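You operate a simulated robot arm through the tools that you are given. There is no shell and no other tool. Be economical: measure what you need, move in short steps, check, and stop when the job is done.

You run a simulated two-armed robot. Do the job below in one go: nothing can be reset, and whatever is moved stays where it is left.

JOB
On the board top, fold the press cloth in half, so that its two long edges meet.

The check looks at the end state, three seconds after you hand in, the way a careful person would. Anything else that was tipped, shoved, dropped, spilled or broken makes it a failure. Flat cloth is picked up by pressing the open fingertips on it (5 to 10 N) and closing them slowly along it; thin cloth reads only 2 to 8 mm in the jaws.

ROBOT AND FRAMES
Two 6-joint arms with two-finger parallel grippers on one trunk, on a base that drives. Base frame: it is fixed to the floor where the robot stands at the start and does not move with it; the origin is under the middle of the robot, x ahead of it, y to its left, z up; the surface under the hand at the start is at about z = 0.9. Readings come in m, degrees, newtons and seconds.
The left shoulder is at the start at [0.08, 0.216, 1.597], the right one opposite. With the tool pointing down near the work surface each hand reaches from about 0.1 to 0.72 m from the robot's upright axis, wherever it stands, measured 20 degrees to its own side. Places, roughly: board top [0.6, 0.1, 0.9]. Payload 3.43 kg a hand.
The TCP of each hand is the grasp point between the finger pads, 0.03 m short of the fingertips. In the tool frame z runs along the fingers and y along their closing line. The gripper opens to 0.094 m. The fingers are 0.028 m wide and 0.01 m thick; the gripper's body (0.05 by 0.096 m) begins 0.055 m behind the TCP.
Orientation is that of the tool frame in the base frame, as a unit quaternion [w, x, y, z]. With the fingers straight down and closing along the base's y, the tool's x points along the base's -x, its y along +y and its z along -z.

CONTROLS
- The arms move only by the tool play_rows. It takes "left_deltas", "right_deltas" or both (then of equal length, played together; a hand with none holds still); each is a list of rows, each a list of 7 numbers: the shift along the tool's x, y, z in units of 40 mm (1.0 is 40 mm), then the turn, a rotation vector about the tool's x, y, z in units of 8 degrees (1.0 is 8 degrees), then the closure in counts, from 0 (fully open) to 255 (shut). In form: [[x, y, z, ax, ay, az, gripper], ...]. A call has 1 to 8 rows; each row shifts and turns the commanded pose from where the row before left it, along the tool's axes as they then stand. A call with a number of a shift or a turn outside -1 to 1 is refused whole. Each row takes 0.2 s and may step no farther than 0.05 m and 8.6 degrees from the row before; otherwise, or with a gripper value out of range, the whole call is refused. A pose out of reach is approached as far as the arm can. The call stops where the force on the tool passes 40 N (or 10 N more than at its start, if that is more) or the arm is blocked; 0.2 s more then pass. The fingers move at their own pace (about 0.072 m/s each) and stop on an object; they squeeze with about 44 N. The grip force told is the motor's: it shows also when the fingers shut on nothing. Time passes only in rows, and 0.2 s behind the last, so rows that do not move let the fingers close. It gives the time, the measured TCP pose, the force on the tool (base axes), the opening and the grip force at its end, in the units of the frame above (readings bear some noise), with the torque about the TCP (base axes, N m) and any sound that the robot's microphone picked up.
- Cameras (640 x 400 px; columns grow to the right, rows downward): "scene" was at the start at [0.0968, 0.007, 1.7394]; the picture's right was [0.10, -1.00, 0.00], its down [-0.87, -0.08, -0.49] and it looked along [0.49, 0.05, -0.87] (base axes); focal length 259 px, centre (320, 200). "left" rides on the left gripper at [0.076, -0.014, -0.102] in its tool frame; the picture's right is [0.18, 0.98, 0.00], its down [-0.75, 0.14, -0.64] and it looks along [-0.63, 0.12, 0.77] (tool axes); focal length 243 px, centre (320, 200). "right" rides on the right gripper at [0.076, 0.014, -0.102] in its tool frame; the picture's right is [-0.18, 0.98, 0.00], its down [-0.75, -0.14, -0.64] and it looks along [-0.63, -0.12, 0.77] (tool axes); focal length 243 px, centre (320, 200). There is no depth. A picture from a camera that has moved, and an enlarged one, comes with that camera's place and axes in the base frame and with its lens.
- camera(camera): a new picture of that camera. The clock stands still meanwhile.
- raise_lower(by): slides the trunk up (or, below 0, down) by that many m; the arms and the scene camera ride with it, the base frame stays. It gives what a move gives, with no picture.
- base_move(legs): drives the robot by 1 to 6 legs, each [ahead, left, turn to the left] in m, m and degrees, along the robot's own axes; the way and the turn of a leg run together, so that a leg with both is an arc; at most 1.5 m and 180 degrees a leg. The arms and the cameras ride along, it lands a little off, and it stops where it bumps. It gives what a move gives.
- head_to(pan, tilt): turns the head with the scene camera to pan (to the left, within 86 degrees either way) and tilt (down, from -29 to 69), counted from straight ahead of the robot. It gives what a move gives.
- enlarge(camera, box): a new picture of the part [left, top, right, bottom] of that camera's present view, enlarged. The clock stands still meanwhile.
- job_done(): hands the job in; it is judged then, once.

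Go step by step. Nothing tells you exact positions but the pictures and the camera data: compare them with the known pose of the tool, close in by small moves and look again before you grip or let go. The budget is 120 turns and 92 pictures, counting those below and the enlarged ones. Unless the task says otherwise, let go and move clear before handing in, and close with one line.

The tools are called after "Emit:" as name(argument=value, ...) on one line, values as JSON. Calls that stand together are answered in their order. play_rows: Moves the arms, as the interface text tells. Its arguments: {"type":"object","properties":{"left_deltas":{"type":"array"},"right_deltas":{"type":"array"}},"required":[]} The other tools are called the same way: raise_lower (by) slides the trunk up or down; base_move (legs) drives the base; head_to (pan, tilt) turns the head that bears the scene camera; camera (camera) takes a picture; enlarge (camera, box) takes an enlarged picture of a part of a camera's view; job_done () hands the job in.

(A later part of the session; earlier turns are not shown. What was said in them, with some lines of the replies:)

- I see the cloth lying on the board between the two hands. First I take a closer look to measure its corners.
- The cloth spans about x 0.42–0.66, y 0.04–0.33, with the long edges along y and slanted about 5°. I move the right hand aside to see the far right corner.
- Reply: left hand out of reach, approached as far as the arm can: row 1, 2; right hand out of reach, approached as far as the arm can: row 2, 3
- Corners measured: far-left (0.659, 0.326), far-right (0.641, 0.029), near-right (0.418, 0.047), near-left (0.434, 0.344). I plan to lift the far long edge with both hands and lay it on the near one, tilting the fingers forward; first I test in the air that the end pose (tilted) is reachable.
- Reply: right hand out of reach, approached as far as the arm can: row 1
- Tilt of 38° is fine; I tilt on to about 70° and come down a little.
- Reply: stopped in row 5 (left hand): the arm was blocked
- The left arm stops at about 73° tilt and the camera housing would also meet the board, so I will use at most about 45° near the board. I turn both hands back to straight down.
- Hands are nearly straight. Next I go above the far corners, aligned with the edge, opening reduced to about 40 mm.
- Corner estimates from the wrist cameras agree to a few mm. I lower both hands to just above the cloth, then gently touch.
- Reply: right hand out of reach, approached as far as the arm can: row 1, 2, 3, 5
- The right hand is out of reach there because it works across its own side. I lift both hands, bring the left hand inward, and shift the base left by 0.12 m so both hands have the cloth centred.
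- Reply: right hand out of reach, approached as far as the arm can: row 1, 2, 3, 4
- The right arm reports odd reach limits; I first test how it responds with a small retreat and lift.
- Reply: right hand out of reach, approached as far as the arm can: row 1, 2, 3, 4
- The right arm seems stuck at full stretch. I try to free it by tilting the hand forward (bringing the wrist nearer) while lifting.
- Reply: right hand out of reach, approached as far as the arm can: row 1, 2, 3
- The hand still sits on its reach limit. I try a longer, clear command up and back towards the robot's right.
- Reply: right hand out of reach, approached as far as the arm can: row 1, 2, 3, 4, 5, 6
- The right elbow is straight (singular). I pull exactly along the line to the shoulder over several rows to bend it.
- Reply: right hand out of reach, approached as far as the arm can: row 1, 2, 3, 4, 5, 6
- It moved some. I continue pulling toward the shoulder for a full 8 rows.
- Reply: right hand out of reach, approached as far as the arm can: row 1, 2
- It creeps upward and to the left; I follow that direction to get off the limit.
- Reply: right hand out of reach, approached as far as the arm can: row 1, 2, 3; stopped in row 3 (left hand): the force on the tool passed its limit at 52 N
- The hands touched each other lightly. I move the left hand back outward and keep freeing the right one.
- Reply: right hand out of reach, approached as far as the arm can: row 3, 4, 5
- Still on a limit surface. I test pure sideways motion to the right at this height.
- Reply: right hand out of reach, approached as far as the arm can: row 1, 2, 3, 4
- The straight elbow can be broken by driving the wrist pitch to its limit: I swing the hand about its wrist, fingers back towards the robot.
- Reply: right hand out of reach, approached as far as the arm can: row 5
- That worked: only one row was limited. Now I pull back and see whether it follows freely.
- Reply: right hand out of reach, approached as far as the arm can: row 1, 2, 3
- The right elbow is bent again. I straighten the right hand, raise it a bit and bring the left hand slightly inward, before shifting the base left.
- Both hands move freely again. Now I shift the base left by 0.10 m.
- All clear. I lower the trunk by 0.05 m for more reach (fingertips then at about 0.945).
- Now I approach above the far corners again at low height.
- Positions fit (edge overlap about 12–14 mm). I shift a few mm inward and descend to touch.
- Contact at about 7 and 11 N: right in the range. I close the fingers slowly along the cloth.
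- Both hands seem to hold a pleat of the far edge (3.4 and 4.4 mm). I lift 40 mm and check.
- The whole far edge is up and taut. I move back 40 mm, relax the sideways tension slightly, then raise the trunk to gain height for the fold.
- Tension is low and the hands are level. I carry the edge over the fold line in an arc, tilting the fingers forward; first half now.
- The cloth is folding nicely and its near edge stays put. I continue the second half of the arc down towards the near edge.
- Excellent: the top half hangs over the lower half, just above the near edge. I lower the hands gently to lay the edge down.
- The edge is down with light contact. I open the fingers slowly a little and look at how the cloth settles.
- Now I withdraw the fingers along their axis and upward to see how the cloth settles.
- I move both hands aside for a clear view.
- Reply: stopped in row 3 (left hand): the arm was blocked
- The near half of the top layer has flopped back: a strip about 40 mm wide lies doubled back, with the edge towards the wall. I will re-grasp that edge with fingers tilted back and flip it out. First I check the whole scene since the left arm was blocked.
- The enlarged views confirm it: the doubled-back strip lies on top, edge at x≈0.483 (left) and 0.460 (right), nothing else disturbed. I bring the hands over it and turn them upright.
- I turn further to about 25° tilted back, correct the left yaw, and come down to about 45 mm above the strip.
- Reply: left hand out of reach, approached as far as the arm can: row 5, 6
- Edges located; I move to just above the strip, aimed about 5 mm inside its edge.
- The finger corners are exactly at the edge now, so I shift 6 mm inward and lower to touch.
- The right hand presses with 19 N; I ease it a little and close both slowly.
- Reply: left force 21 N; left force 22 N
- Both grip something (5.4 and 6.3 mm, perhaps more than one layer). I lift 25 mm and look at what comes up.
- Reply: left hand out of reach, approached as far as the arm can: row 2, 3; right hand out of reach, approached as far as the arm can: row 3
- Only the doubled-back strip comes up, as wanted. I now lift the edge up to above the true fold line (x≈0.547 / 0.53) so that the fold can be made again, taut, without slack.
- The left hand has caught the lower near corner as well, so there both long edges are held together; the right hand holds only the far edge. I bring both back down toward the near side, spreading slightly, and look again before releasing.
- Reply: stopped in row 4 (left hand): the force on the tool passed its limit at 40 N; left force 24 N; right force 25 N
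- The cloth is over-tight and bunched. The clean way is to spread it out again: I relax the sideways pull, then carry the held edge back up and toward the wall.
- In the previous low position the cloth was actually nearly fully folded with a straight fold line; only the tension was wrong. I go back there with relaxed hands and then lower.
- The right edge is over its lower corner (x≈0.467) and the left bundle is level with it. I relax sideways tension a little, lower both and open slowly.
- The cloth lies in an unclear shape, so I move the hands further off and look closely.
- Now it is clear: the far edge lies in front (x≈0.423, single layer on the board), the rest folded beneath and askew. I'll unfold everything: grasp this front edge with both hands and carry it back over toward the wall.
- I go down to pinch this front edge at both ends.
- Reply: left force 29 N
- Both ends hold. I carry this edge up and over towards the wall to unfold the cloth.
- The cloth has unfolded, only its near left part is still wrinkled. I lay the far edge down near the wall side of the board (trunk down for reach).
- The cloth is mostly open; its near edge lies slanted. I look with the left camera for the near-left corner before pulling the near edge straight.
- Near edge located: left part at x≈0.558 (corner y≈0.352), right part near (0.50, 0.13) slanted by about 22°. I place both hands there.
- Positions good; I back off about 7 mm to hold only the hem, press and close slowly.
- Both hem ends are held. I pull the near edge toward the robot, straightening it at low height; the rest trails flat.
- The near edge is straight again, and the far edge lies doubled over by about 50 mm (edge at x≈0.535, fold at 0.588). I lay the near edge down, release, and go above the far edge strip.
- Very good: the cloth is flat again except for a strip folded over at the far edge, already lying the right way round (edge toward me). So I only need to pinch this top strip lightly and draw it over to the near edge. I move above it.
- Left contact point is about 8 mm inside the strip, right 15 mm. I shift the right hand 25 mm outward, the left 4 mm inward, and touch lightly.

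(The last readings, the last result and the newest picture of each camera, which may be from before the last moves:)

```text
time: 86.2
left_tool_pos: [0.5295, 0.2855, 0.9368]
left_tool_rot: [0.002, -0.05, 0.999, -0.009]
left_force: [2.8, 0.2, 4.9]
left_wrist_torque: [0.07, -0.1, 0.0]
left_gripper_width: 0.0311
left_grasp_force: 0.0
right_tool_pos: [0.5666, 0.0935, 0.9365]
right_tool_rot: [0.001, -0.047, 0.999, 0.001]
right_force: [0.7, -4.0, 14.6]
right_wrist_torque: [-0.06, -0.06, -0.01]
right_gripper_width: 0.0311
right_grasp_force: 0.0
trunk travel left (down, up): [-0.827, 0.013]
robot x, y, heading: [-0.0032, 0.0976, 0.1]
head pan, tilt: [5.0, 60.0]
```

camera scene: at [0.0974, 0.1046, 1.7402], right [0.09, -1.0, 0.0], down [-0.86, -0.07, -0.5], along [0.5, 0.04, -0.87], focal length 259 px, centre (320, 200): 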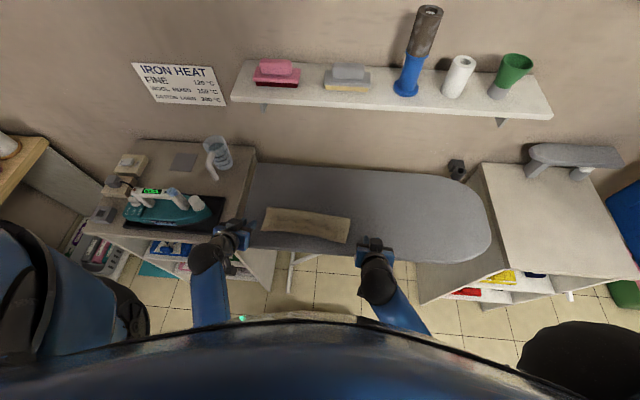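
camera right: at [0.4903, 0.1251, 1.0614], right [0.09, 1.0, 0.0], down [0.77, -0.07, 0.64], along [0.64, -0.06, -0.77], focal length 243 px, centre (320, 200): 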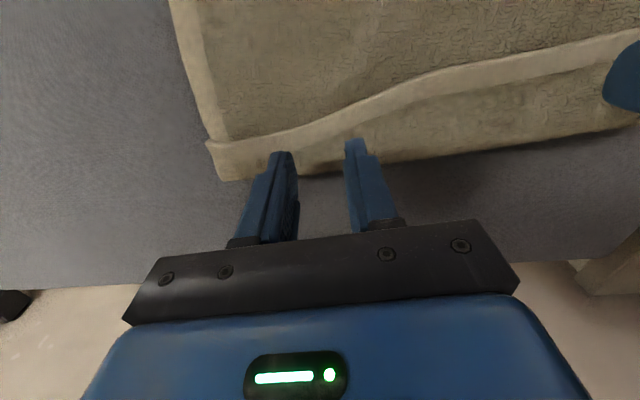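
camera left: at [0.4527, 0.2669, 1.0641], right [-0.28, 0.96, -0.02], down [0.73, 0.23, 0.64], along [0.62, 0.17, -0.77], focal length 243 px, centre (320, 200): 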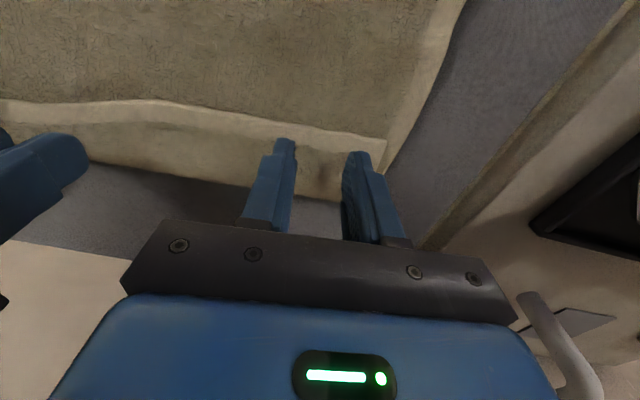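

Left 5 N is right; right 15 N is too much, so I ease it and close both slowly.

Emit:
play_rows(left_deltas=[[0, 0, 0, 0, 0, 0, 170], [0, 0, 0, 0, 0, 0, 182], [0, 0, 0, 0, 0, 0, 194], [0, 0, 0, 0, 0, 0, 206], [0, 0, 0, 0, 0, 0, 217], [0, 0, 0, 0, 0, 0, 227], [0, 0, 0, 0, 0, 0, 236], [0, 0, 0, 0, 0, 0, 245]], right_deltas=[[0, 0, -0.05, 0, 0, 0, 170], [0, 0, 0, 0, 0, 0, 182], [0, 0, 0, 0, 0, 0, 194], [0, 0, 0, 0, 0, 0, 206], [0, 0, 0, 0, 0, 0, 217], [0, 0, 0, 0, 0, 0, 227], [0, 0, 0, 0, 0, 0, 236], [0, 0, 0, 0, 0, 0, 245]])

Emit:
play_rows(left_deltas=[[0, 0, 0, 0, 0, 0, 255], [0, 0, 0, 0, 0, 0, 255], [0, 0, 0, 0, 0, 0, 255], [0, 0, -0.3, 0, 0, 0, 255], [0.2, 0, -0.4, 0, 0, 0, 255]], right_deltas=[[0, 0, 0, 0, 0, 0, 255], [0, 0, 0, 0, 0, 0, 255], [0, 0, 0, 0, 0, 0, 255], [0, 0, -0.3, 0, 0, 0, 255], [0.2, 0, -0.4, 0, 0, 0, 255]])

Emit:
camera(camera="left")

Emit:
camera(camera="right")

```text
time: 88.0
left_tool_pos: [0.5287, 0.2856, 0.9367]
left_tool_rot: [0.002, -0.051, 0.999, -0.01]
left_force: [0.9, -6.1, 7.7]
left_wrist_torque: [-0.21, -0.04, -0.05]
left_gripper_width: 0.0068
left_grasp_force: 2.7
right_tool_pos: [0.5639, 0.0939, 0.9368]
right_tool_rot: [-0.001, -0.048, 0.999, 0.002]
right_force: [-3.0, 8.0, 7.6]
right_wrist_torque: [0.25, 0.1, 0.02]
right_gripper_width: 0.0046
right_grasp_force: 39.2
trunk travel left (down, up): [-0.827, 0.013]
robot x, y, heading: [0.0016, 0.0955, -0.2]
head pan, tilt: [5.0, 60.0]
```

```text
time: 89.2
left_tool_pos: [0.5197, 0.2861, 0.9641]
left_tool_rot: [0.002, -0.049, 0.999, -0.009]
left_force: [2.9, -14.4, 0.6]
left_wrist_torque: [-0.41, -0.14, -0.01]
left_gripper_width: 0.0033
left_grasp_force: 37.8
right_tool_pos: [0.5584, 0.0913, 0.9632]
right_tool_rot: [-0.002, -0.047, 0.999, 0.002]
right_force: [-2.7, 13.7, -0.5]
right_wrist_torque: [0.45, 0.11, 0.04]
right_gripper_width: 0.0048
right_grasp_force: 39.3
trunk travel left (down, up): [-0.827, 0.013]
robot x, y, heading: [0.0026, 0.0981, -0.1]
head pan, tilt: [5.0, 60.0]
```

```text
18 pictures are left
camera left: at [0.4462, 0.2658, 1.0661], right [-0.28, 0.96, -0.02], down [0.73, 0.23, 0.64], along [0.62, 0.17, -0.77], focal length 243 px, centre (320, 200)
```

left: 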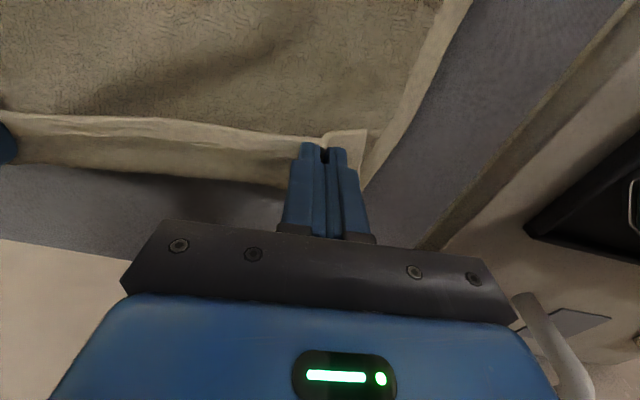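

```text
17 pictures are left
camera right: at [0.4826, 0.0991, 1.0657], right [0.09, 1.0, 0.0], down [0.77, -0.07, 0.64], along [0.64, -0.06, -0.77], focal length 243 px, centre (320, 200)
```

right: 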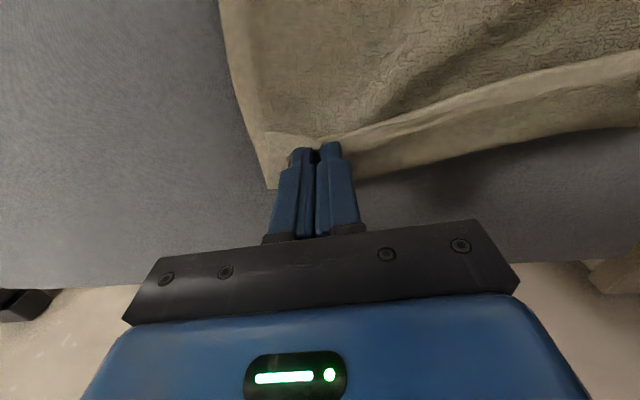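

Only the strip's edge appears to be held on both sides. I relax the sideways pull, then lift the edge to above the fold line.

Emit:
play_rows(left_deltas=[[-0.1, -0.13, -0.4, 0, 0, 0, 255], [-0.12, 0, -0.5, 0, 0, 0, 255], [-0.12, 0, -0.5, 0, 0, 0, 255]], right_deltas=[[0.3, 0.13, -0.4, 0, 0, 0, 255], [0.3, 0, -0.5, 0, 0, 0, 255], [0.3, 0, -0.5, 0, 0, 0, 255]])

Emit:
enlarge(camera="scene", box=[235, 155, 375, 255])

Emit:
camera(camera="right")

```text
time: 90.0
left_tool_pos: [0.5336, 0.2833, 1.0192]
left_tool_rot: [0.001, -0.051, 0.999, -0.008]
left_force: [0.2, -1.7, 0.5]
left_wrist_torque: [-0.07, -0.03, 0.0]
left_gripper_width: 0.0032
left_grasp_force: 37.6
right_tool_pos: [0.5223, 0.0947, 1.0207]
right_tool_rot: [-0.001, -0.047, 0.999, 0.001]
right_force: [-0.1, 1.8, -0.5]
right_wrist_torque: [0.03, -0.04, 0.02]
right_gripper_width: 0.0046
right_grasp_force: 39.1
trunk travel left (down, up): [-0.827, 0.013]
robot x, y, heading: [-0.0005, 0.0977, -0.0]
head pan, tilt: [5.0, 60.0]
```

```text
4.00 times, centred on (305, 205) of scene
camera zoom: at [0.0969, 0.1039, 1.7402], right [0.09, -1.0, 0.0], down [-0.86, -0.07, -0.5], along [0.5, 0.04, -0.87], focal length 1037 px, centre (380, 180)
```

zoom: 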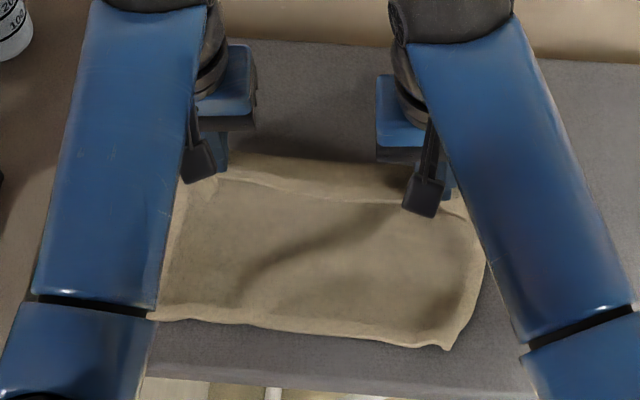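

```text
15 pictures are left
camera right: at [0.4457, 0.1027, 1.1228], right [0.09, 1.0, 0.0], down [0.77, -0.07, 0.64], along [0.64, -0.06, -0.77], focal length 243 px, centre (320, 200)
```

right: 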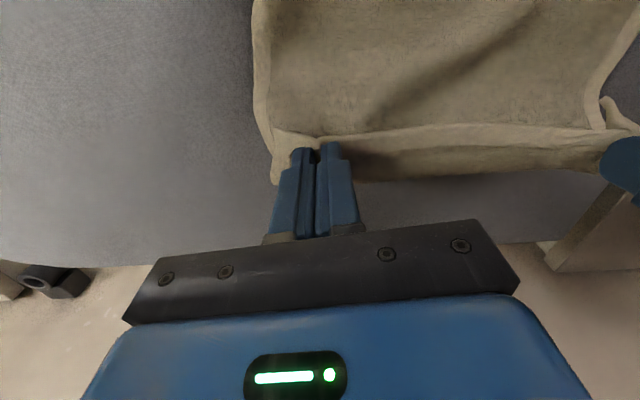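

Before folding on, I check the right pinch closely to be sure that it holds only the top edge.

Emit:
enlarge(camera="right", box=[230, 70, 430, 195])

Emit:
enlarge(camera="left", box=[130, 60, 430, 210])

```text
3.20 times, centred on (330, 132) of right
camera zoom: at [0.4457, 0.1027, 1.1228], right [0.09, 1.0, 0.0], down [0.77, -0.07, 0.64], along [0.64, -0.06, -0.77], focal length 776 px, centre (288, 416)
```

zoom: 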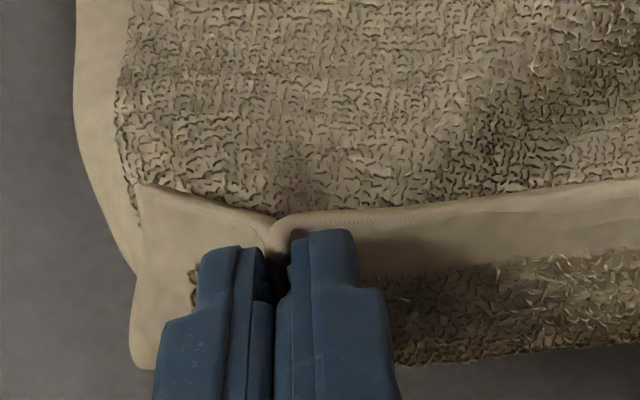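

```text
2.13 times, centred on (280, 135) of left
camera zoom: at [0.4597, 0.2623, 1.1213], right [-0.28, 0.96, -0.02], down [0.73, 0.23, 0.64], along [0.62, 0.17, -0.77], focal length 518 px, centre (405, 339)
```

zoom: 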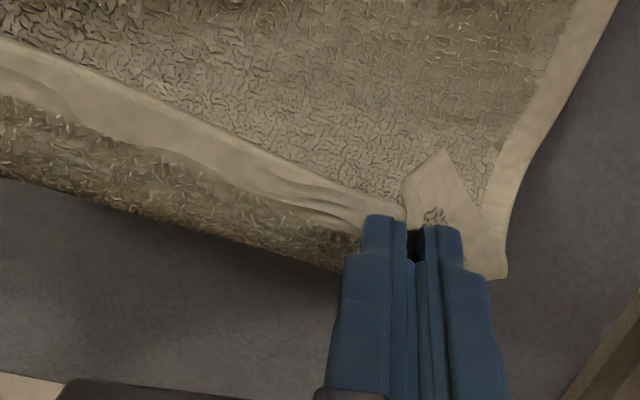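

Both pinches hold only the far hem; the lower layer is free. I now bring it down in an arc onto the near edge.

Emit:
play_rows(left_deltas=[[0.75, 0, 0.2, 0, 0, 0.3, 255], [0.72, 0, 0.4, 0, 0, 0.3, 255], [0.55, 0, 0.5, 0, 0, 0.3, 255], [0.25, 0, 0.45, 0, 0, 0.3, 255]], right_deltas=[[0.75, 0, 0.2, 0, 0, 0.3, 255], [0.7, 0, 0.4, 0, 0, 0.3, 255], [0.52, 0, 0.5, 0, 0, 0.3, 255], [0.25, 0, 0.45, 0, 0, 0.3, 255]])

Emit:
camera(camera="left")

Emit:
camera(camera="right")

```text
time: 91.0
left_tool_pos: [0.4436, 0.2772, 0.955]
left_tool_rot: [0.002, 0.034, 0.999, -0.009]
left_force: [-0.2, -0.4, -1.4]
left_wrist_torque: [-0.03, 0.02, 0.03]
left_gripper_width: 0.0032
left_grasp_force: 37.6
right_tool_pos: [0.4324, 0.0901, 0.9593]
right_tool_rot: [-0.002, 0.037, 0.999, 0.001]
right_force: [1.1, 0.3, -0.3]
right_wrist_torque: [-0.03, 0.01, 0.09]
right_gripper_width: 0.0043
right_grasp_force: 39.4
trunk travel left (down, up): [-0.827, 0.013]
robot x, y, heading: [-0.0026, 0.0983, -0.3]
head pan, tilt: [5.0, 60.0]
```

```text
12 pictures are left
camera left: at [0.3674, 0.2684, 1.0577], right [-0.12, 0.99, -0.02], down [0.76, 0.1, 0.64], along [0.64, 0.06, -0.77], focal length 243 px, centre (320, 200)
```

left: 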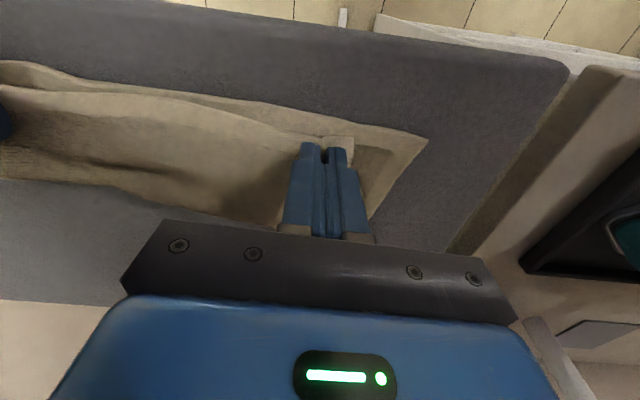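

```text
11 pictures are left
camera right: at [0.3585, 0.1105, 1.0609], right [0.26, 0.97, 0.0], down [0.74, -0.2, 0.64], along [0.62, -0.16, -0.77], focal length 243 px, centre (320, 200)
```

right: 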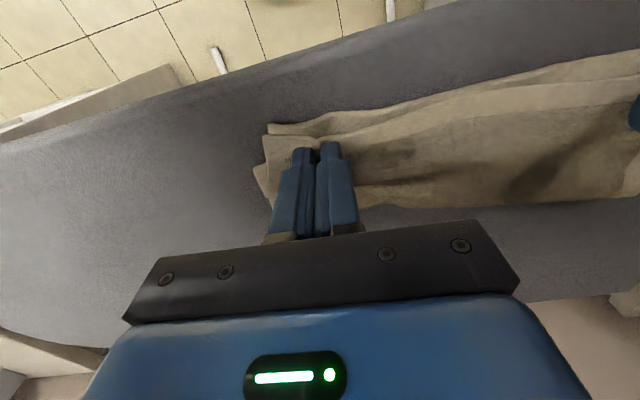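

Excellent: the upper hem hangs right over the lower hem (left 0.432, right about 5 mm to adjust). I spread the hands slightly, lower, and open slowly in contact so the pleats spread out.

Emit:
play_rows(left_deltas=[[0, 0.2, 0.15, 0, 0, 0, 255], [0, 0.12, 0.15, 0, 0, 0, 255], [0, 0, 0.12, 0, 0, 0, 255]], right_deltas=[[0.12, -0.12, 0.2, 0, 0, 0, 255], [0, -0.05, 0.2, 0, 0, 0, 255], [0, 0, 0.14, 0, 0, 0, 255]])

Emit:
play_rows(left_deltas=[[0, 0, 0, 0, 0, 0, 240], [0, 0, 0, 0, 0, 0, 225], [0, 0, 0, 0, 0, 0, 210], [0, 0, 0, 0, 0, 0, 195], [0, 0, 0, 0, 0, 0, 180], [0, 0, 0, 0, 0, 0, 165], [0, 0, 0, 0, 0, 0, 150], [0, 0, 0, 0, 0, 0, 140]], right_deltas=[[0, 0, 0, 0, 0, 0, 240], [0, 0, 0, 0, 0, 0, 225], [0, 0, 0, 0, 0, 0, 210], [0, 0, 0, 0, 0, 0, 195], [0, 0, 0, 0, 0, 0, 180], [0, 0, 0, 0, 0, 0, 165], [0, 0, 0, 0, 0, 0, 150], [0, 0, 0, 0, 0, 0, 140]])

Emit:
play_rows(left_deltas=[[0, 0, -0.4, 0, 0, 0, 140], [0, 0, -0.6, 0, 0, 0, 140], [0.5, 0, -0.6, 0, 0, 0, 140], [0.5, 0, -0.2, 0, 0, 0, 140]], right_deltas=[[0, 0, -0.4, 0, 0, 0, 140], [0, 0, -0.6, 0, 0, 0, 140], [0, -0.8, -0.6, 0, 0, 0, 140], [0, -0.8, -0.1, 0, 0, 0, 140]])

Emit:
enlarge(camera="scene", box=[250, 185, 370, 250])

```text
time: 91.8
left_tool_pos: [0.4416, 0.2876, 0.9408]
left_tool_rot: [0.004, 0.034, 0.999, -0.011]
left_force: [-0.8, -25.1, 4.3]
left_wrist_torque: [-0.78, 0.01, -0.05]
left_gripper_width: 0.0034
left_grasp_force: 37.7
right_tool_pos: [0.4285, 0.0865, 0.9415]
right_tool_rot: [0.001, 0.037, 0.999, 0.005]
right_force: [2.9, 26.8, 14.8]
right_wrist_torque: [0.92, -0.28, 0.13]
right_gripper_width: 0.0049
right_grasp_force: 39.5
trunk travel left (down, up): [-0.827, 0.013]
robot x, y, heading: [0.0008, 0.1002, -0.0]
head pan, tilt: [5.0, 60.0]
```

```text
time: 93.6
left_tool_pos: [0.442, 0.2912, 0.9394]
left_tool_rot: [0.003, 0.034, 0.999, -0.01]
left_force: [0.4, 0.1, 0.5]
left_wrist_torque: [0.0, 0.0, -0.02]
left_gripper_width: 0.0426
left_grasp_force: 0.0
right_tool_pos: [0.4274, 0.0866, 0.9377]
right_tool_rot: [-0.001, 0.037, 0.999, 0.0]
right_force: [-2.0, 10.2, 19.3]
right_wrist_torque: [0.03, -0.12, 0.06]
right_gripper_width: 0.0342
right_grasp_force: 0.0
trunk travel left (down, up): [-0.827, 0.013]
robot x, y, heading: [0.0014, 0.0982, 0.2]
head pan, tilt: [5.0, 60.0]
```

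```text
time: 94.6
left_tool_pos: [0.4039, 0.2931, 1.0136]
left_tool_rot: [0.003, 0.033, 0.999, -0.009]
left_force: [1.2, 0.0, 0.6]
left_wrist_torque: [0.0, -0.03, -0.02]
left_gripper_width: 0.0422
left_grasp_force: 0.1
right_tool_pos: [0.4233, 0.0167, 1.0036]
right_tool_rot: [-0.002, 0.037, 0.999, 0.001]
right_force: [-1.6, 0.1, -0.3]
right_wrist_torque: [0.0, -0.02, 0.01]
right_gripper_width: 0.0425
right_grasp_force: 0.0
trunk travel left (down, up): [-0.827, 0.013]
robot x, y, heading: [-0.0009, 0.0999, -0.1]
head pan, tilt: [5.0, 60.0]
```

```text
5.33 times, centred on (310, 218) of scene
camera zoom: at [0.0958, 0.1018, 1.7403], right [0.09, -1.0, 0.0], down [-0.86, -0.07, -0.5], along [0.5, 0.04, -0.87], focal length 1383 px, centre (373, 107)
```

zoom: 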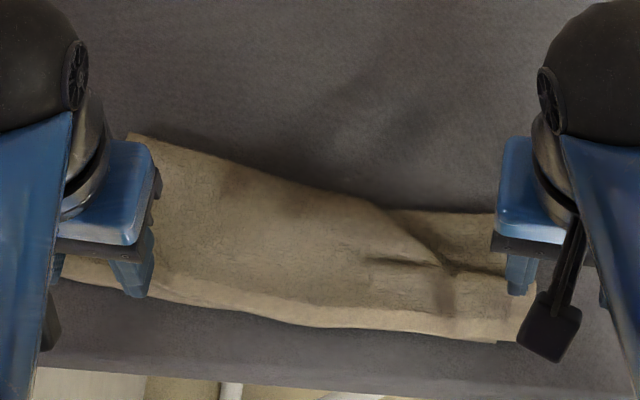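

The hems seem to meet along the front; the right end has a wrinkle. I move the hands clear for a full look.

Emit:
play_rows(left_deltas=[[0.8, 0, 0, 0, -0.6, 0, 140], [0.8, 0, 0, 0, -0.6, 0, 140]], right_deltas=[[0.5, -1, 0, 0, 0, 0, 140], [0.5, -1, 0, 0, 0, 0, 140]])

Emit:
enlarge(camera="scene", box=[250, 185, 370, 250])

```text
time: 95.2
left_tool_pos: [0.3364, 0.2995, 1.0128]
left_tool_rot: [0.09, 0.032, 0.995, -0.01]
left_force: [-0.9, 0.3, 0.4]
left_wrist_torque: [0.01, -0.07, 0.01]
left_gripper_width: 0.0424
left_grasp_force: 0.0
right_tool_pos: [0.3787, -0.0565, 1.0037]
right_tool_rot: [0.0, 0.036, 0.999, 0.002]
right_force: [-0.4, -0.9, 0.4]
right_wrist_torque: [0.01, 0.0, 0.04]
right_gripper_width: 0.0424
right_grasp_force: 0.0
trunk travel left (down, up): [-0.827, 0.013]
robot x, y, heading: [0.0009, 0.0998, -0.3]
head pan, tilt: [5.0, 60.0]
```

```text
5.33 times, centred on (310, 218) of scene
camera zoom: at [0.0898, 0.1015, 1.7407], right [0.09, -1.0, 0.0], down [-0.86, -0.07, -0.5], along [0.5, 0.04, -0.86], focal length 1383 px, centre (373, 107)
```

zoom: 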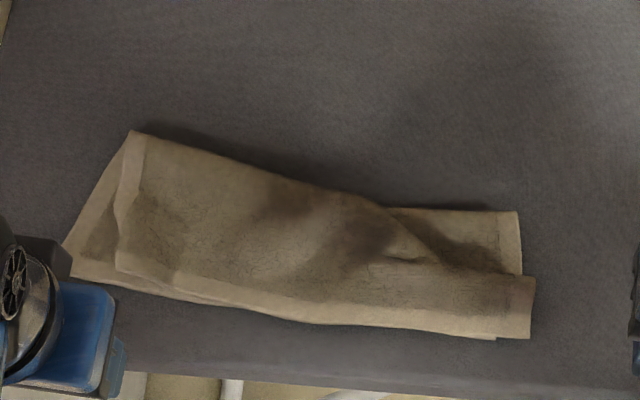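

The long edges meet along the front, but the top layer is sheared about 27 mm to the right, which causes the wrinkle. I re-pinch just the top hem lightly, lift, shift it left and lay it again.

Emit:
play_rows(left_deltas=[[0, 0, 0, 0, 0.65, 0, 170], [0, 0, 0, 0, 0.65, 0, 170], [-0.75, -0.17, 0, 0, 0, 0, 170], [-0.75, -0.17, 0, 0, 0, 0, 170], [-0.75, -0.17, 0, 0, 0, 0, 170], [-0.73, -0.16, 0, 0, 0, 0, 170], [0, 0, 0.7, 0, 0, 0, 170], [0, 0, 0.7, 0, 0, 0, 170]], right_deltas=[[-0.26, 0.76, 0, 0, 0, 0, 170], [-0.26, 0.76, 0, 0, 0, 0, 170], [-0.26, 0.76, 0, 0, 0, 0, 170], [-0.25, 0.76, 0, 0, 0, 0, 170], [0, 0, 0, 0, 0, 0, 170], [0, 0, 0, 0, 0, 0, 170], [0, 0, 0.6, 0, 0, 0, 170], [0, 0, 0.6, 0, 0, 0, 170]])

Emit:
camera(camera="left")

Emit:
camera(camera="right")

```text
time: 97.0
left_tool_pos: [0.4594, 0.2642, 0.9516]
left_tool_rot: [-0.005, 0.033, 0.999, -0.008]
left_force: [-0.8, -0.7, 0.3]
left_wrist_torque: [0.0, -0.03, -0.02]
left_gripper_width: 0.0316
left_grasp_force: 0.0
right_tool_pos: [0.4281, 0.0643, 0.9541]
right_tool_rot: [-0.002, 0.039, 0.999, 0.001]
right_force: [-0.6, -0.1, 0.2]
right_wrist_torque: [0.03, -0.04, 0.0]
right_gripper_width: 0.0313
right_grasp_force: 0.1
trunk travel left (down, up): [-0.827, 0.013]
robot x, y, heading: [-0.0005, 0.0989, -0.0]
head pan, tilt: [5.0, 60.0]
```

```text
8 pictures are left
camera left: at [0.3843, 0.2562, 1.0556], right [-0.12, 0.99, -0.02], down [0.77, 0.1, 0.63], along [0.63, 0.06, -0.77], focal length 243 px, centre (320, 200)
```

left: 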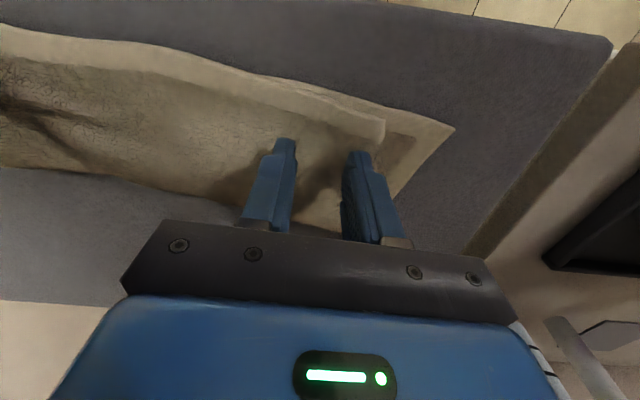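

```text
7 pictures are left
camera right: at [0.3542, 0.0842, 1.0568], right [0.26, 0.97, 0.0], down [0.74, -0.2, 0.64], along [0.62, -0.16, -0.77], focal length 243 px, centre (320, 200)
```

right: 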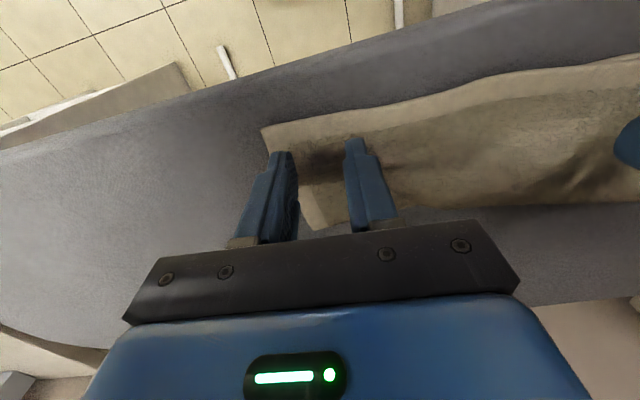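

I shift to about 12 mm inside the top hem and touch down lightly.

Emit:
play_rows(left_deltas=[[0.28, 0, 0.1, 0, 0, 0, 170], [0, 0, 0.18, 0, 0, 0, 170], [0, 0, 0.1, 0, 0, 0, 170], [0, 0, 0.04, 0, 0, 0, 170]], right_deltas=[[0.1, 0, 0.1, 0, 0, 0, 170], [0, 0, 0.2, 0, 0, 0, 170], [0, 0, 0.1, 0, 0, 0, 170], [0, 0, 0.04, 0, 0, 0, 170]])

```text
time: 98.0
left_tool_pos: [0.4464, 0.2641, 0.9367]
left_tool_rot: [-0.002, 0.033, 0.999, -0.008]
left_force: [1.0, 2.3, 11.1]
left_wrist_torque: [0.25, -0.04, -0.01]
left_gripper_width: 0.0319
left_grasp_force: 0.3
right_tool_pos: [0.423, 0.0611, 0.9393]
right_tool_rot: [0.0, 0.037, 0.999, 0.002]
right_force: [-1.0, -0.1, 8.4]
right_wrist_torque: [0.13, -0.07, -0.02]
right_gripper_width: 0.0312
right_grasp_force: 0.0
trunk travel left (down, up): [-0.827, 0.013]
robot x, y, heading: [0.0014, 0.1022, -0.1]
head pan, tilt: [5.0, 60.0]
```

Emit:
play_rows(left_deltas=[[0, 0, -0.04, 0, 0, 0, 170], [0, 0, 0, 0, 0, 0, 182], [0, 0, 0, 0, 0, 0, 194], [0, 0, 0, 0, 0, 0, 206], [0, 0, 0, 0, 0, 0, 217], [0, 0, 0, 0, 0, 0, 227], [0, 0, 0, 0, 0, 0, 236], [0, 0, 0, 0, 0, 0, 245]], right_deltas=[[0, 0, -0.02, 0, 0, 0, 170], [0, 0, 0, 0, 0, 0, 182], [0, 0, 0, 0, 0, 0, 194], [0, 0, 0, 0, 0, 0, 206], [0, 0, 0, 0, 0, 0, 217], [0, 0, 0, 0, 0, 0, 227], [0, 0, 0, 0, 0, 0, 236], [0, 0, 0, 0, 0, 0, 245]])

Emit:
play_rows(left_deltas=[[0, 0, 0, 0, 0, 0, 255], [0, 0, 0, 0, 0, 0, 255], [0, 0, 0, 0, 0, 0, 255], [-0.1, 0, -0.3, 0, 0, 0, 255], [-0.2, 0, -0.5, 0, 0, 0, 255]], right_deltas=[[0, 0, 0, 0, 0, 0, 255], [0, 0, 0, 0, 0, 0, 255], [0, 0, 0, 0, 0, 0, 255], [-0.1, 0, -0.3, 0, 0, 0, 255], [-0.2, 0, -0.5, 0, 0, 0, 255]])

Emit:
camera(camera="left")

Emit:
camera(camera="right")

```text
time: 99.8
left_tool_pos: [0.4454, 0.2622, 0.9369]
left_tool_rot: [-0.004, 0.033, 0.999, -0.008]
left_force: [-0.1, -2.5, 4.3]
left_wrist_torque: [-0.07, 0.01, -0.02]
left_gripper_width: 0.0062
left_grasp_force: 1.5
right_tool_pos: [0.4234, 0.0615, 0.9393]
right_tool_rot: [-0.003, 0.037, 0.999, 0.001]
right_force: [-0.9, 3.1, 5.8]
right_wrist_torque: [0.17, -0.08, 0.05]
right_gripper_width: 0.0072
right_grasp_force: 7.9
trunk travel left (down, up): [-0.827, 0.013]
robot x, y, heading: [-0.0006, 0.0965, 0.1]
head pan, tilt: [5.0, 60.0]
```

```text
time: 101.0
left_tool_pos: [0.4593, 0.2633, 0.9679]
left_tool_rot: [-0.006, 0.033, 0.999, -0.008]
left_force: [-0.5, -4.5, 1.0]
left_wrist_torque: [-0.12, -0.03, -0.05]
left_gripper_width: 0.0042
left_grasp_force: 37.9
right_tool_pos: [0.4382, 0.0615, 0.9708]
right_tool_rot: [-0.002, 0.037, 0.999, 0.002]
right_force: [-0.2, 5.5, -0.1]
right_wrist_torque: [0.1, -0.03, 0.03]
right_gripper_width: 0.0043
right_grasp_force: 38.5
trunk travel left (down, up): [-0.827, 0.013]
robot x, y, heading: [0.0009, 0.0992, -0.3]
head pan, tilt: [5.0, 60.0]
```

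```text
6 pictures are left
camera left: at [0.3838, 0.2547, 1.0724], right [-0.12, 0.99, -0.02], down [0.77, 0.1, 0.63], along [0.63, 0.06, -0.77], focal length 243 px, centre (320, 200)
```

left: 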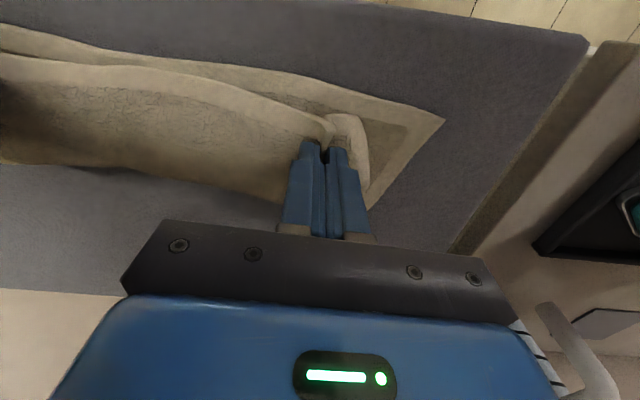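

```text
5 pictures are left
camera right: at [0.3644, 0.0803, 1.0744], right [0.26, 0.97, 0.0], down [0.74, -0.2, 0.64], along [0.62, -0.16, -0.77], focal length 243 px, centre (320, 200)
```

right: 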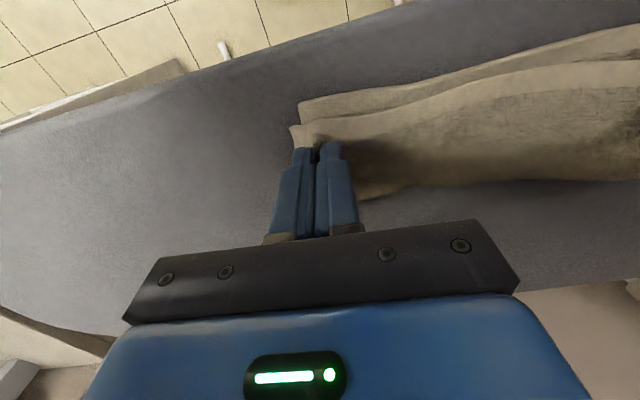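

Only the top hem is held on both sides. I lift it free, shift it 34 mm to the left, and bring it back down onto the lower hem.

Emit:
play_rows(left_deltas=[[-0.49, 0.245, -0.5, 0, 0, 0, 255], [-0.49, 0.245, -0.5, 0, 0, 0, 255], [0.26, 0.195, 0, 0, 0, 0, 255], [0.51, 0.18, 0.375, 0, 0, 0, 255], [0.375, -0.02, 0.5, 0, 0, 0, 255], [0.31, -0.02, 0.3, 0, 0, 0, 255]], right_deltas=[[-0.49, 0.245, -0.5, 0, 0, 0, 255], [-0.49, 0.245, -0.5, 0, 0, 0, 255], [0.26, 0.195, 0, 0, 0, 0, 255], [0.51, 0.18, 0.375, 0, 0, 0, 255], [0.375, -0.02, 0.5, 0, 0, 0, 255], [0.07, 0, 0.35, 0, 0, 0, 255]])

Emit:
enlarge(camera="scene", box=[235, 180, 375, 255])

```text
time: 102.4
left_tool_pos: [0.4422, 0.2965, 0.9612]
left_tool_rot: [-0.005, 0.033, 0.999, -0.008]
left_force: [-0.3, -2.7, -0.8]
left_wrist_torque: [-0.1, -0.01, -0.02]
left_gripper_width: 0.0037
left_grasp_force: 38.2
right_tool_pos: [0.4289, 0.0953, 0.9595]
right_tool_rot: [-0.003, 0.038, 0.999, 0.001]
right_force: [0.4, 3.1, -0.5]
right_wrist_torque: [0.07, 0.03, 0.02]
right_gripper_width: 0.0038
right_grasp_force: 38.0
trunk travel left (down, up): [-0.827, 0.013]
robot x, y, heading: [0.0, 0.0969, -0.2]
head pan, tilt: [5.0, 60.0]
```

```text
4.57 times, centred on (305, 218) of scene
camera zoom: at [0.0987, 0.1038, 1.7402], right [0.09, -1.0, 0.0], down [-0.86, -0.07, -0.5], along [0.5, 0.04, -0.87], focal length 1186 px, centre (389, 120)
```

zoom: 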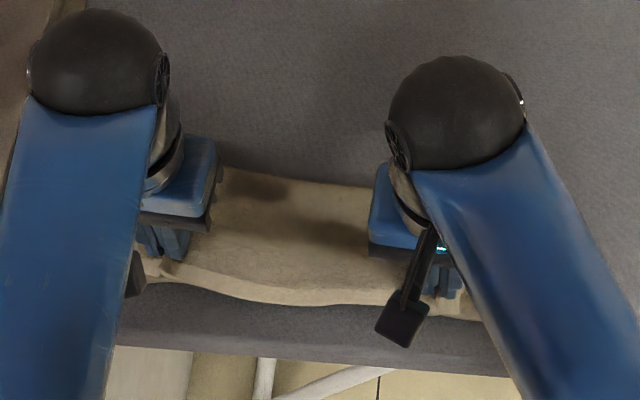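

The fold line is now straight and smooth. I lower and open slowly in light contact, then lift straight up.

Emit:
play_rows(left_deltas=[[0, 0, 0.3, 0, 0, 0, 255], [0, 0, 0.26, 0, 0, 0, 255], [0, 0, 0, 0, 0, 0, 255]], right_deltas=[[0, 0, 0.3, 0, 0, 0, 255], [0, 0, 0.2, 0, 0, 0, 255], [0, 0, 0, 0, 0, 0, 255]])

Emit:
play_rows(left_deltas=[[0, 0, 0, 0, 0, 0, 240], [0, 0, 0, 0, 0, 0, 225], [0, 0, 0, 0, 0, 0, 210], [0, 0, 0, 0, 0, 0, 195], [0, 0, 0, 0, 0, 0, 180], [0, 0, 0, 0, 0, 0, 170], [0, 0, -0.3, 0, 0, 0, 170], [0, 0, -0.6, 0, 0, 0, 170]], right_deltas=[[0, 0, 0, 0, 0, 0, 240], [0, 0, 0, 0, 0, 0, 225], [0, 0, 0, 0, 0, 0, 210], [0, 0, 0, 0, 0, 0, 195], [0, 0, 0, 0, 0, 0, 180], [0, 0, 0, 0, 0, 0, 170], [0, 0, -0.3, 0, 0, 0, 170], [0, 0, -0.6, 0, 0, 0, 170]])

Emit:
play_rows(left_deltas=[[0, 0, -0.7, 0, 0, 0, 170], [0.8, 0, 0, 0, -0.6, 0, 170], [0.8, 0, 0, 0, -0.6, 0, 170], [0.8, 0, 0, 0, 0, 0, 170]], right_deltas=[[0, 0, -0.7, 0, 0, 0, 170], [0.5, -1, 0, 0, 0, 0, 170], [0.5, -1, 0, 0, 0, 0, 170], [0, -1, 0, 0, 0, 0, 170]])

Emit:
enlarge(camera="scene", box=[250, 185, 370, 250])

```text
time: 103.2
left_tool_pos: [0.4419, 0.2962, 0.9382]
left_tool_rot: [-0.004, 0.033, 0.999, -0.008]
left_force: [0.1, -5.1, 0.7]
left_wrist_torque: [-0.1, 0.02, -0.06]
left_gripper_width: 0.0039
left_grasp_force: 37.8
right_tool_pos: [0.4306, 0.0939, 0.9423]
right_tool_rot: [-0.001, 0.037, 0.999, 0.001]
right_force: [0.8, 5.7, 4.2]
right_wrist_torque: [0.17, -0.1, 0.05]
right_gripper_width: 0.0043
right_grasp_force: 39.0
trunk travel left (down, up): [-0.827, 0.013]
robot x, y, heading: [0.0011, 0.1001, -0.1]
head pan, tilt: [5.0, 60.0]
```

```text
time: 105.0
left_tool_pos: [0.4392, 0.2997, 0.9736]
left_tool_rot: [-0.004, 0.033, 0.999, -0.008]
left_force: [0.0, 0.4, -0.4]
left_wrist_torque: [-0.05, -0.02, -0.01]
left_gripper_width: 0.0314
left_grasp_force: 0.1
right_tool_pos: [0.4299, 0.0933, 0.9795]
right_tool_rot: [-0.002, 0.037, 0.999, 0.0]
right_force: [0.7, 0.1, -0.1]
right_wrist_torque: [0.01, -0.01, -0.01]
right_gripper_width: 0.0313
right_grasp_force: 0.1
trunk travel left (down, up): [-0.827, 0.013]
robot x, y, heading: [0.001, 0.0983, 0.1]
head pan, tilt: [5.0, 60.0]
```

```text
time: 106.0
left_tool_pos: [0.3462, 0.3061, 0.9965]
left_tool_rot: [0.08, 0.032, 0.996, -0.011]
left_force: [0.0, 1.1, -0.4]
left_wrist_torque: [0.02, -0.02, 0.0]
left_gripper_width: 0.0312
left_grasp_force: 0.1
right_tool_pos: [0.3795, -0.0228, 1.0076]
right_tool_rot: [-0.001, 0.037, 0.999, 0.001]
right_force: [0.7, 0.3, -0.5]
right_wrist_torque: [0.02, 0.0, -0.02]
right_gripper_width: 0.0309
right_grasp_force: 0.1
trunk travel left (down, up): [-0.827, 0.013]
robot x, y, heading: [0.0013, 0.0993, -0.3]
head pan, tilt: [5.0, 60.0]
```

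```text
5.33 times, centred on (310, 218) of scene
camera zoom: at [0.0969, 0.1032, 1.7403], right [0.09, -1.0, 0.0], down [-0.86, -0.07, -0.5], along [0.5, 0.04, -0.87], focal length 1383 px, centre (373, 107)
```

zoom: 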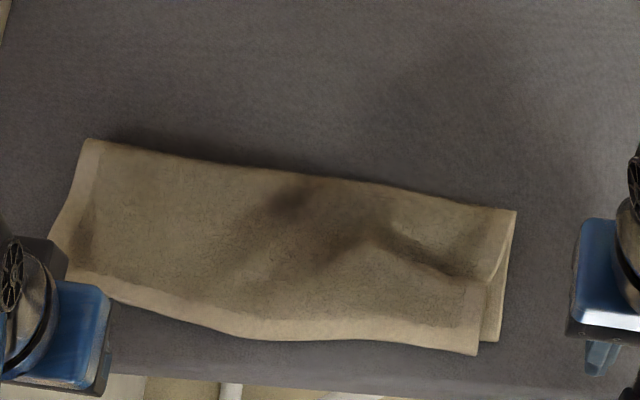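

The fold is straight and the hems meet closely (right end within about 1 cm). I check the left end with the left camera.

Emit:
camera(camera="left")

```text
2 pictures are left
camera left: at [0.2545, 0.2988, 1.0856], right [-0.12, 0.99, -0.05], down [0.65, 0.11, 0.75], along [0.75, 0.06, -0.66], focal length 243 px, centre (320, 200)
```

left: 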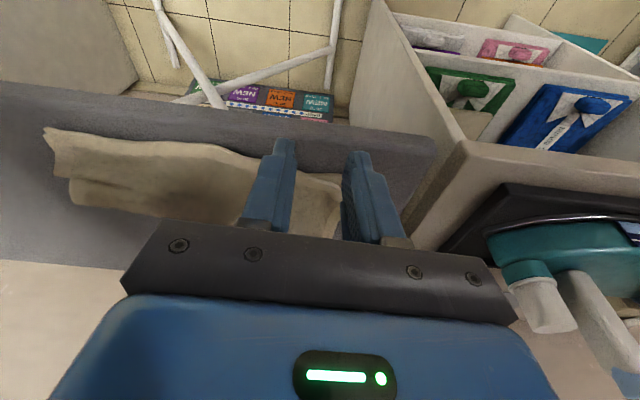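

I nudge the left hand aside a little for a final look at the left corner.

Emit:
play_rows(left_deltas=[[0.2, 0.9, -0.2, 0, 0, 0, 170], [0, 0, 0, 0, 0, 0, 170]])

Emit:
enlarge(camera="scene", box=[245, 190, 355, 250])

```text
time: 106.6
left_tool_pos: [0.3391, 0.3414, 1.0026]
left_tool_rot: [0.078, 0.033, 0.996, -0.011]
left_force: [-0.8, -1.5, 0.3]
left_wrist_torque: [0.01, -0.01, -0.01]
left_gripper_width: 0.0311
left_grasp_force: 0.1
right_tool_pos: [0.3781, -0.0217, 1.0059]
right_tool_rot: [-0.002, 0.037, 0.999, 0.001]
right_force: [0.4, -0.4, 0.0]
right_wrist_torque: [-0.02, -0.01, 0.02]
right_gripper_width: 0.0312
right_grasp_force: 0.1
trunk travel left (down, up): [-0.827, 0.013]
robot x, y, heading: [-0.0003, 0.0991, 0.2]
head pan, tilt: [5.0, 60.0]
```

```text
5.82 times, centred on (300, 220) of scene
camera zoom: at [0.0964, 0.1036, 1.7403], right [0.09, -1.0, 0.0], down [-0.86, -0.07, -0.5], along [0.5, 0.04, -0.87], focal length 1509 px, centre (436, 84)
```

zoom: 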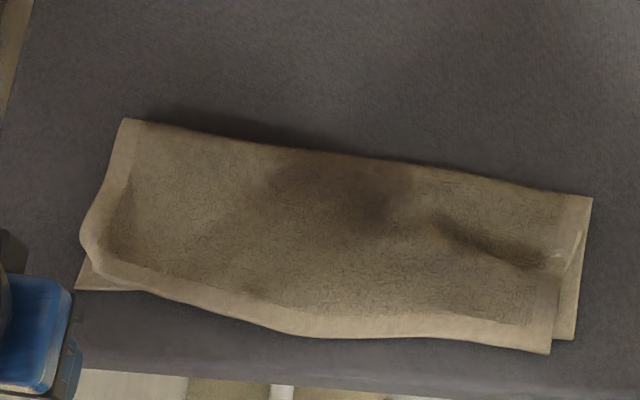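

The cloth is folded with its fold straight along the far side. The two long edges meet within about a centimetre, nothing else has been moved, and both hands are open and clear.

Emit:
job_done()

```text
The job is handed in.
```

The press cloth is folded in half on the board top. Its two long edges meet to within about 1 cm, with a small wrinkle at the right end and the top layer's left corner slightly rounded. It took several re-grasps to get there.
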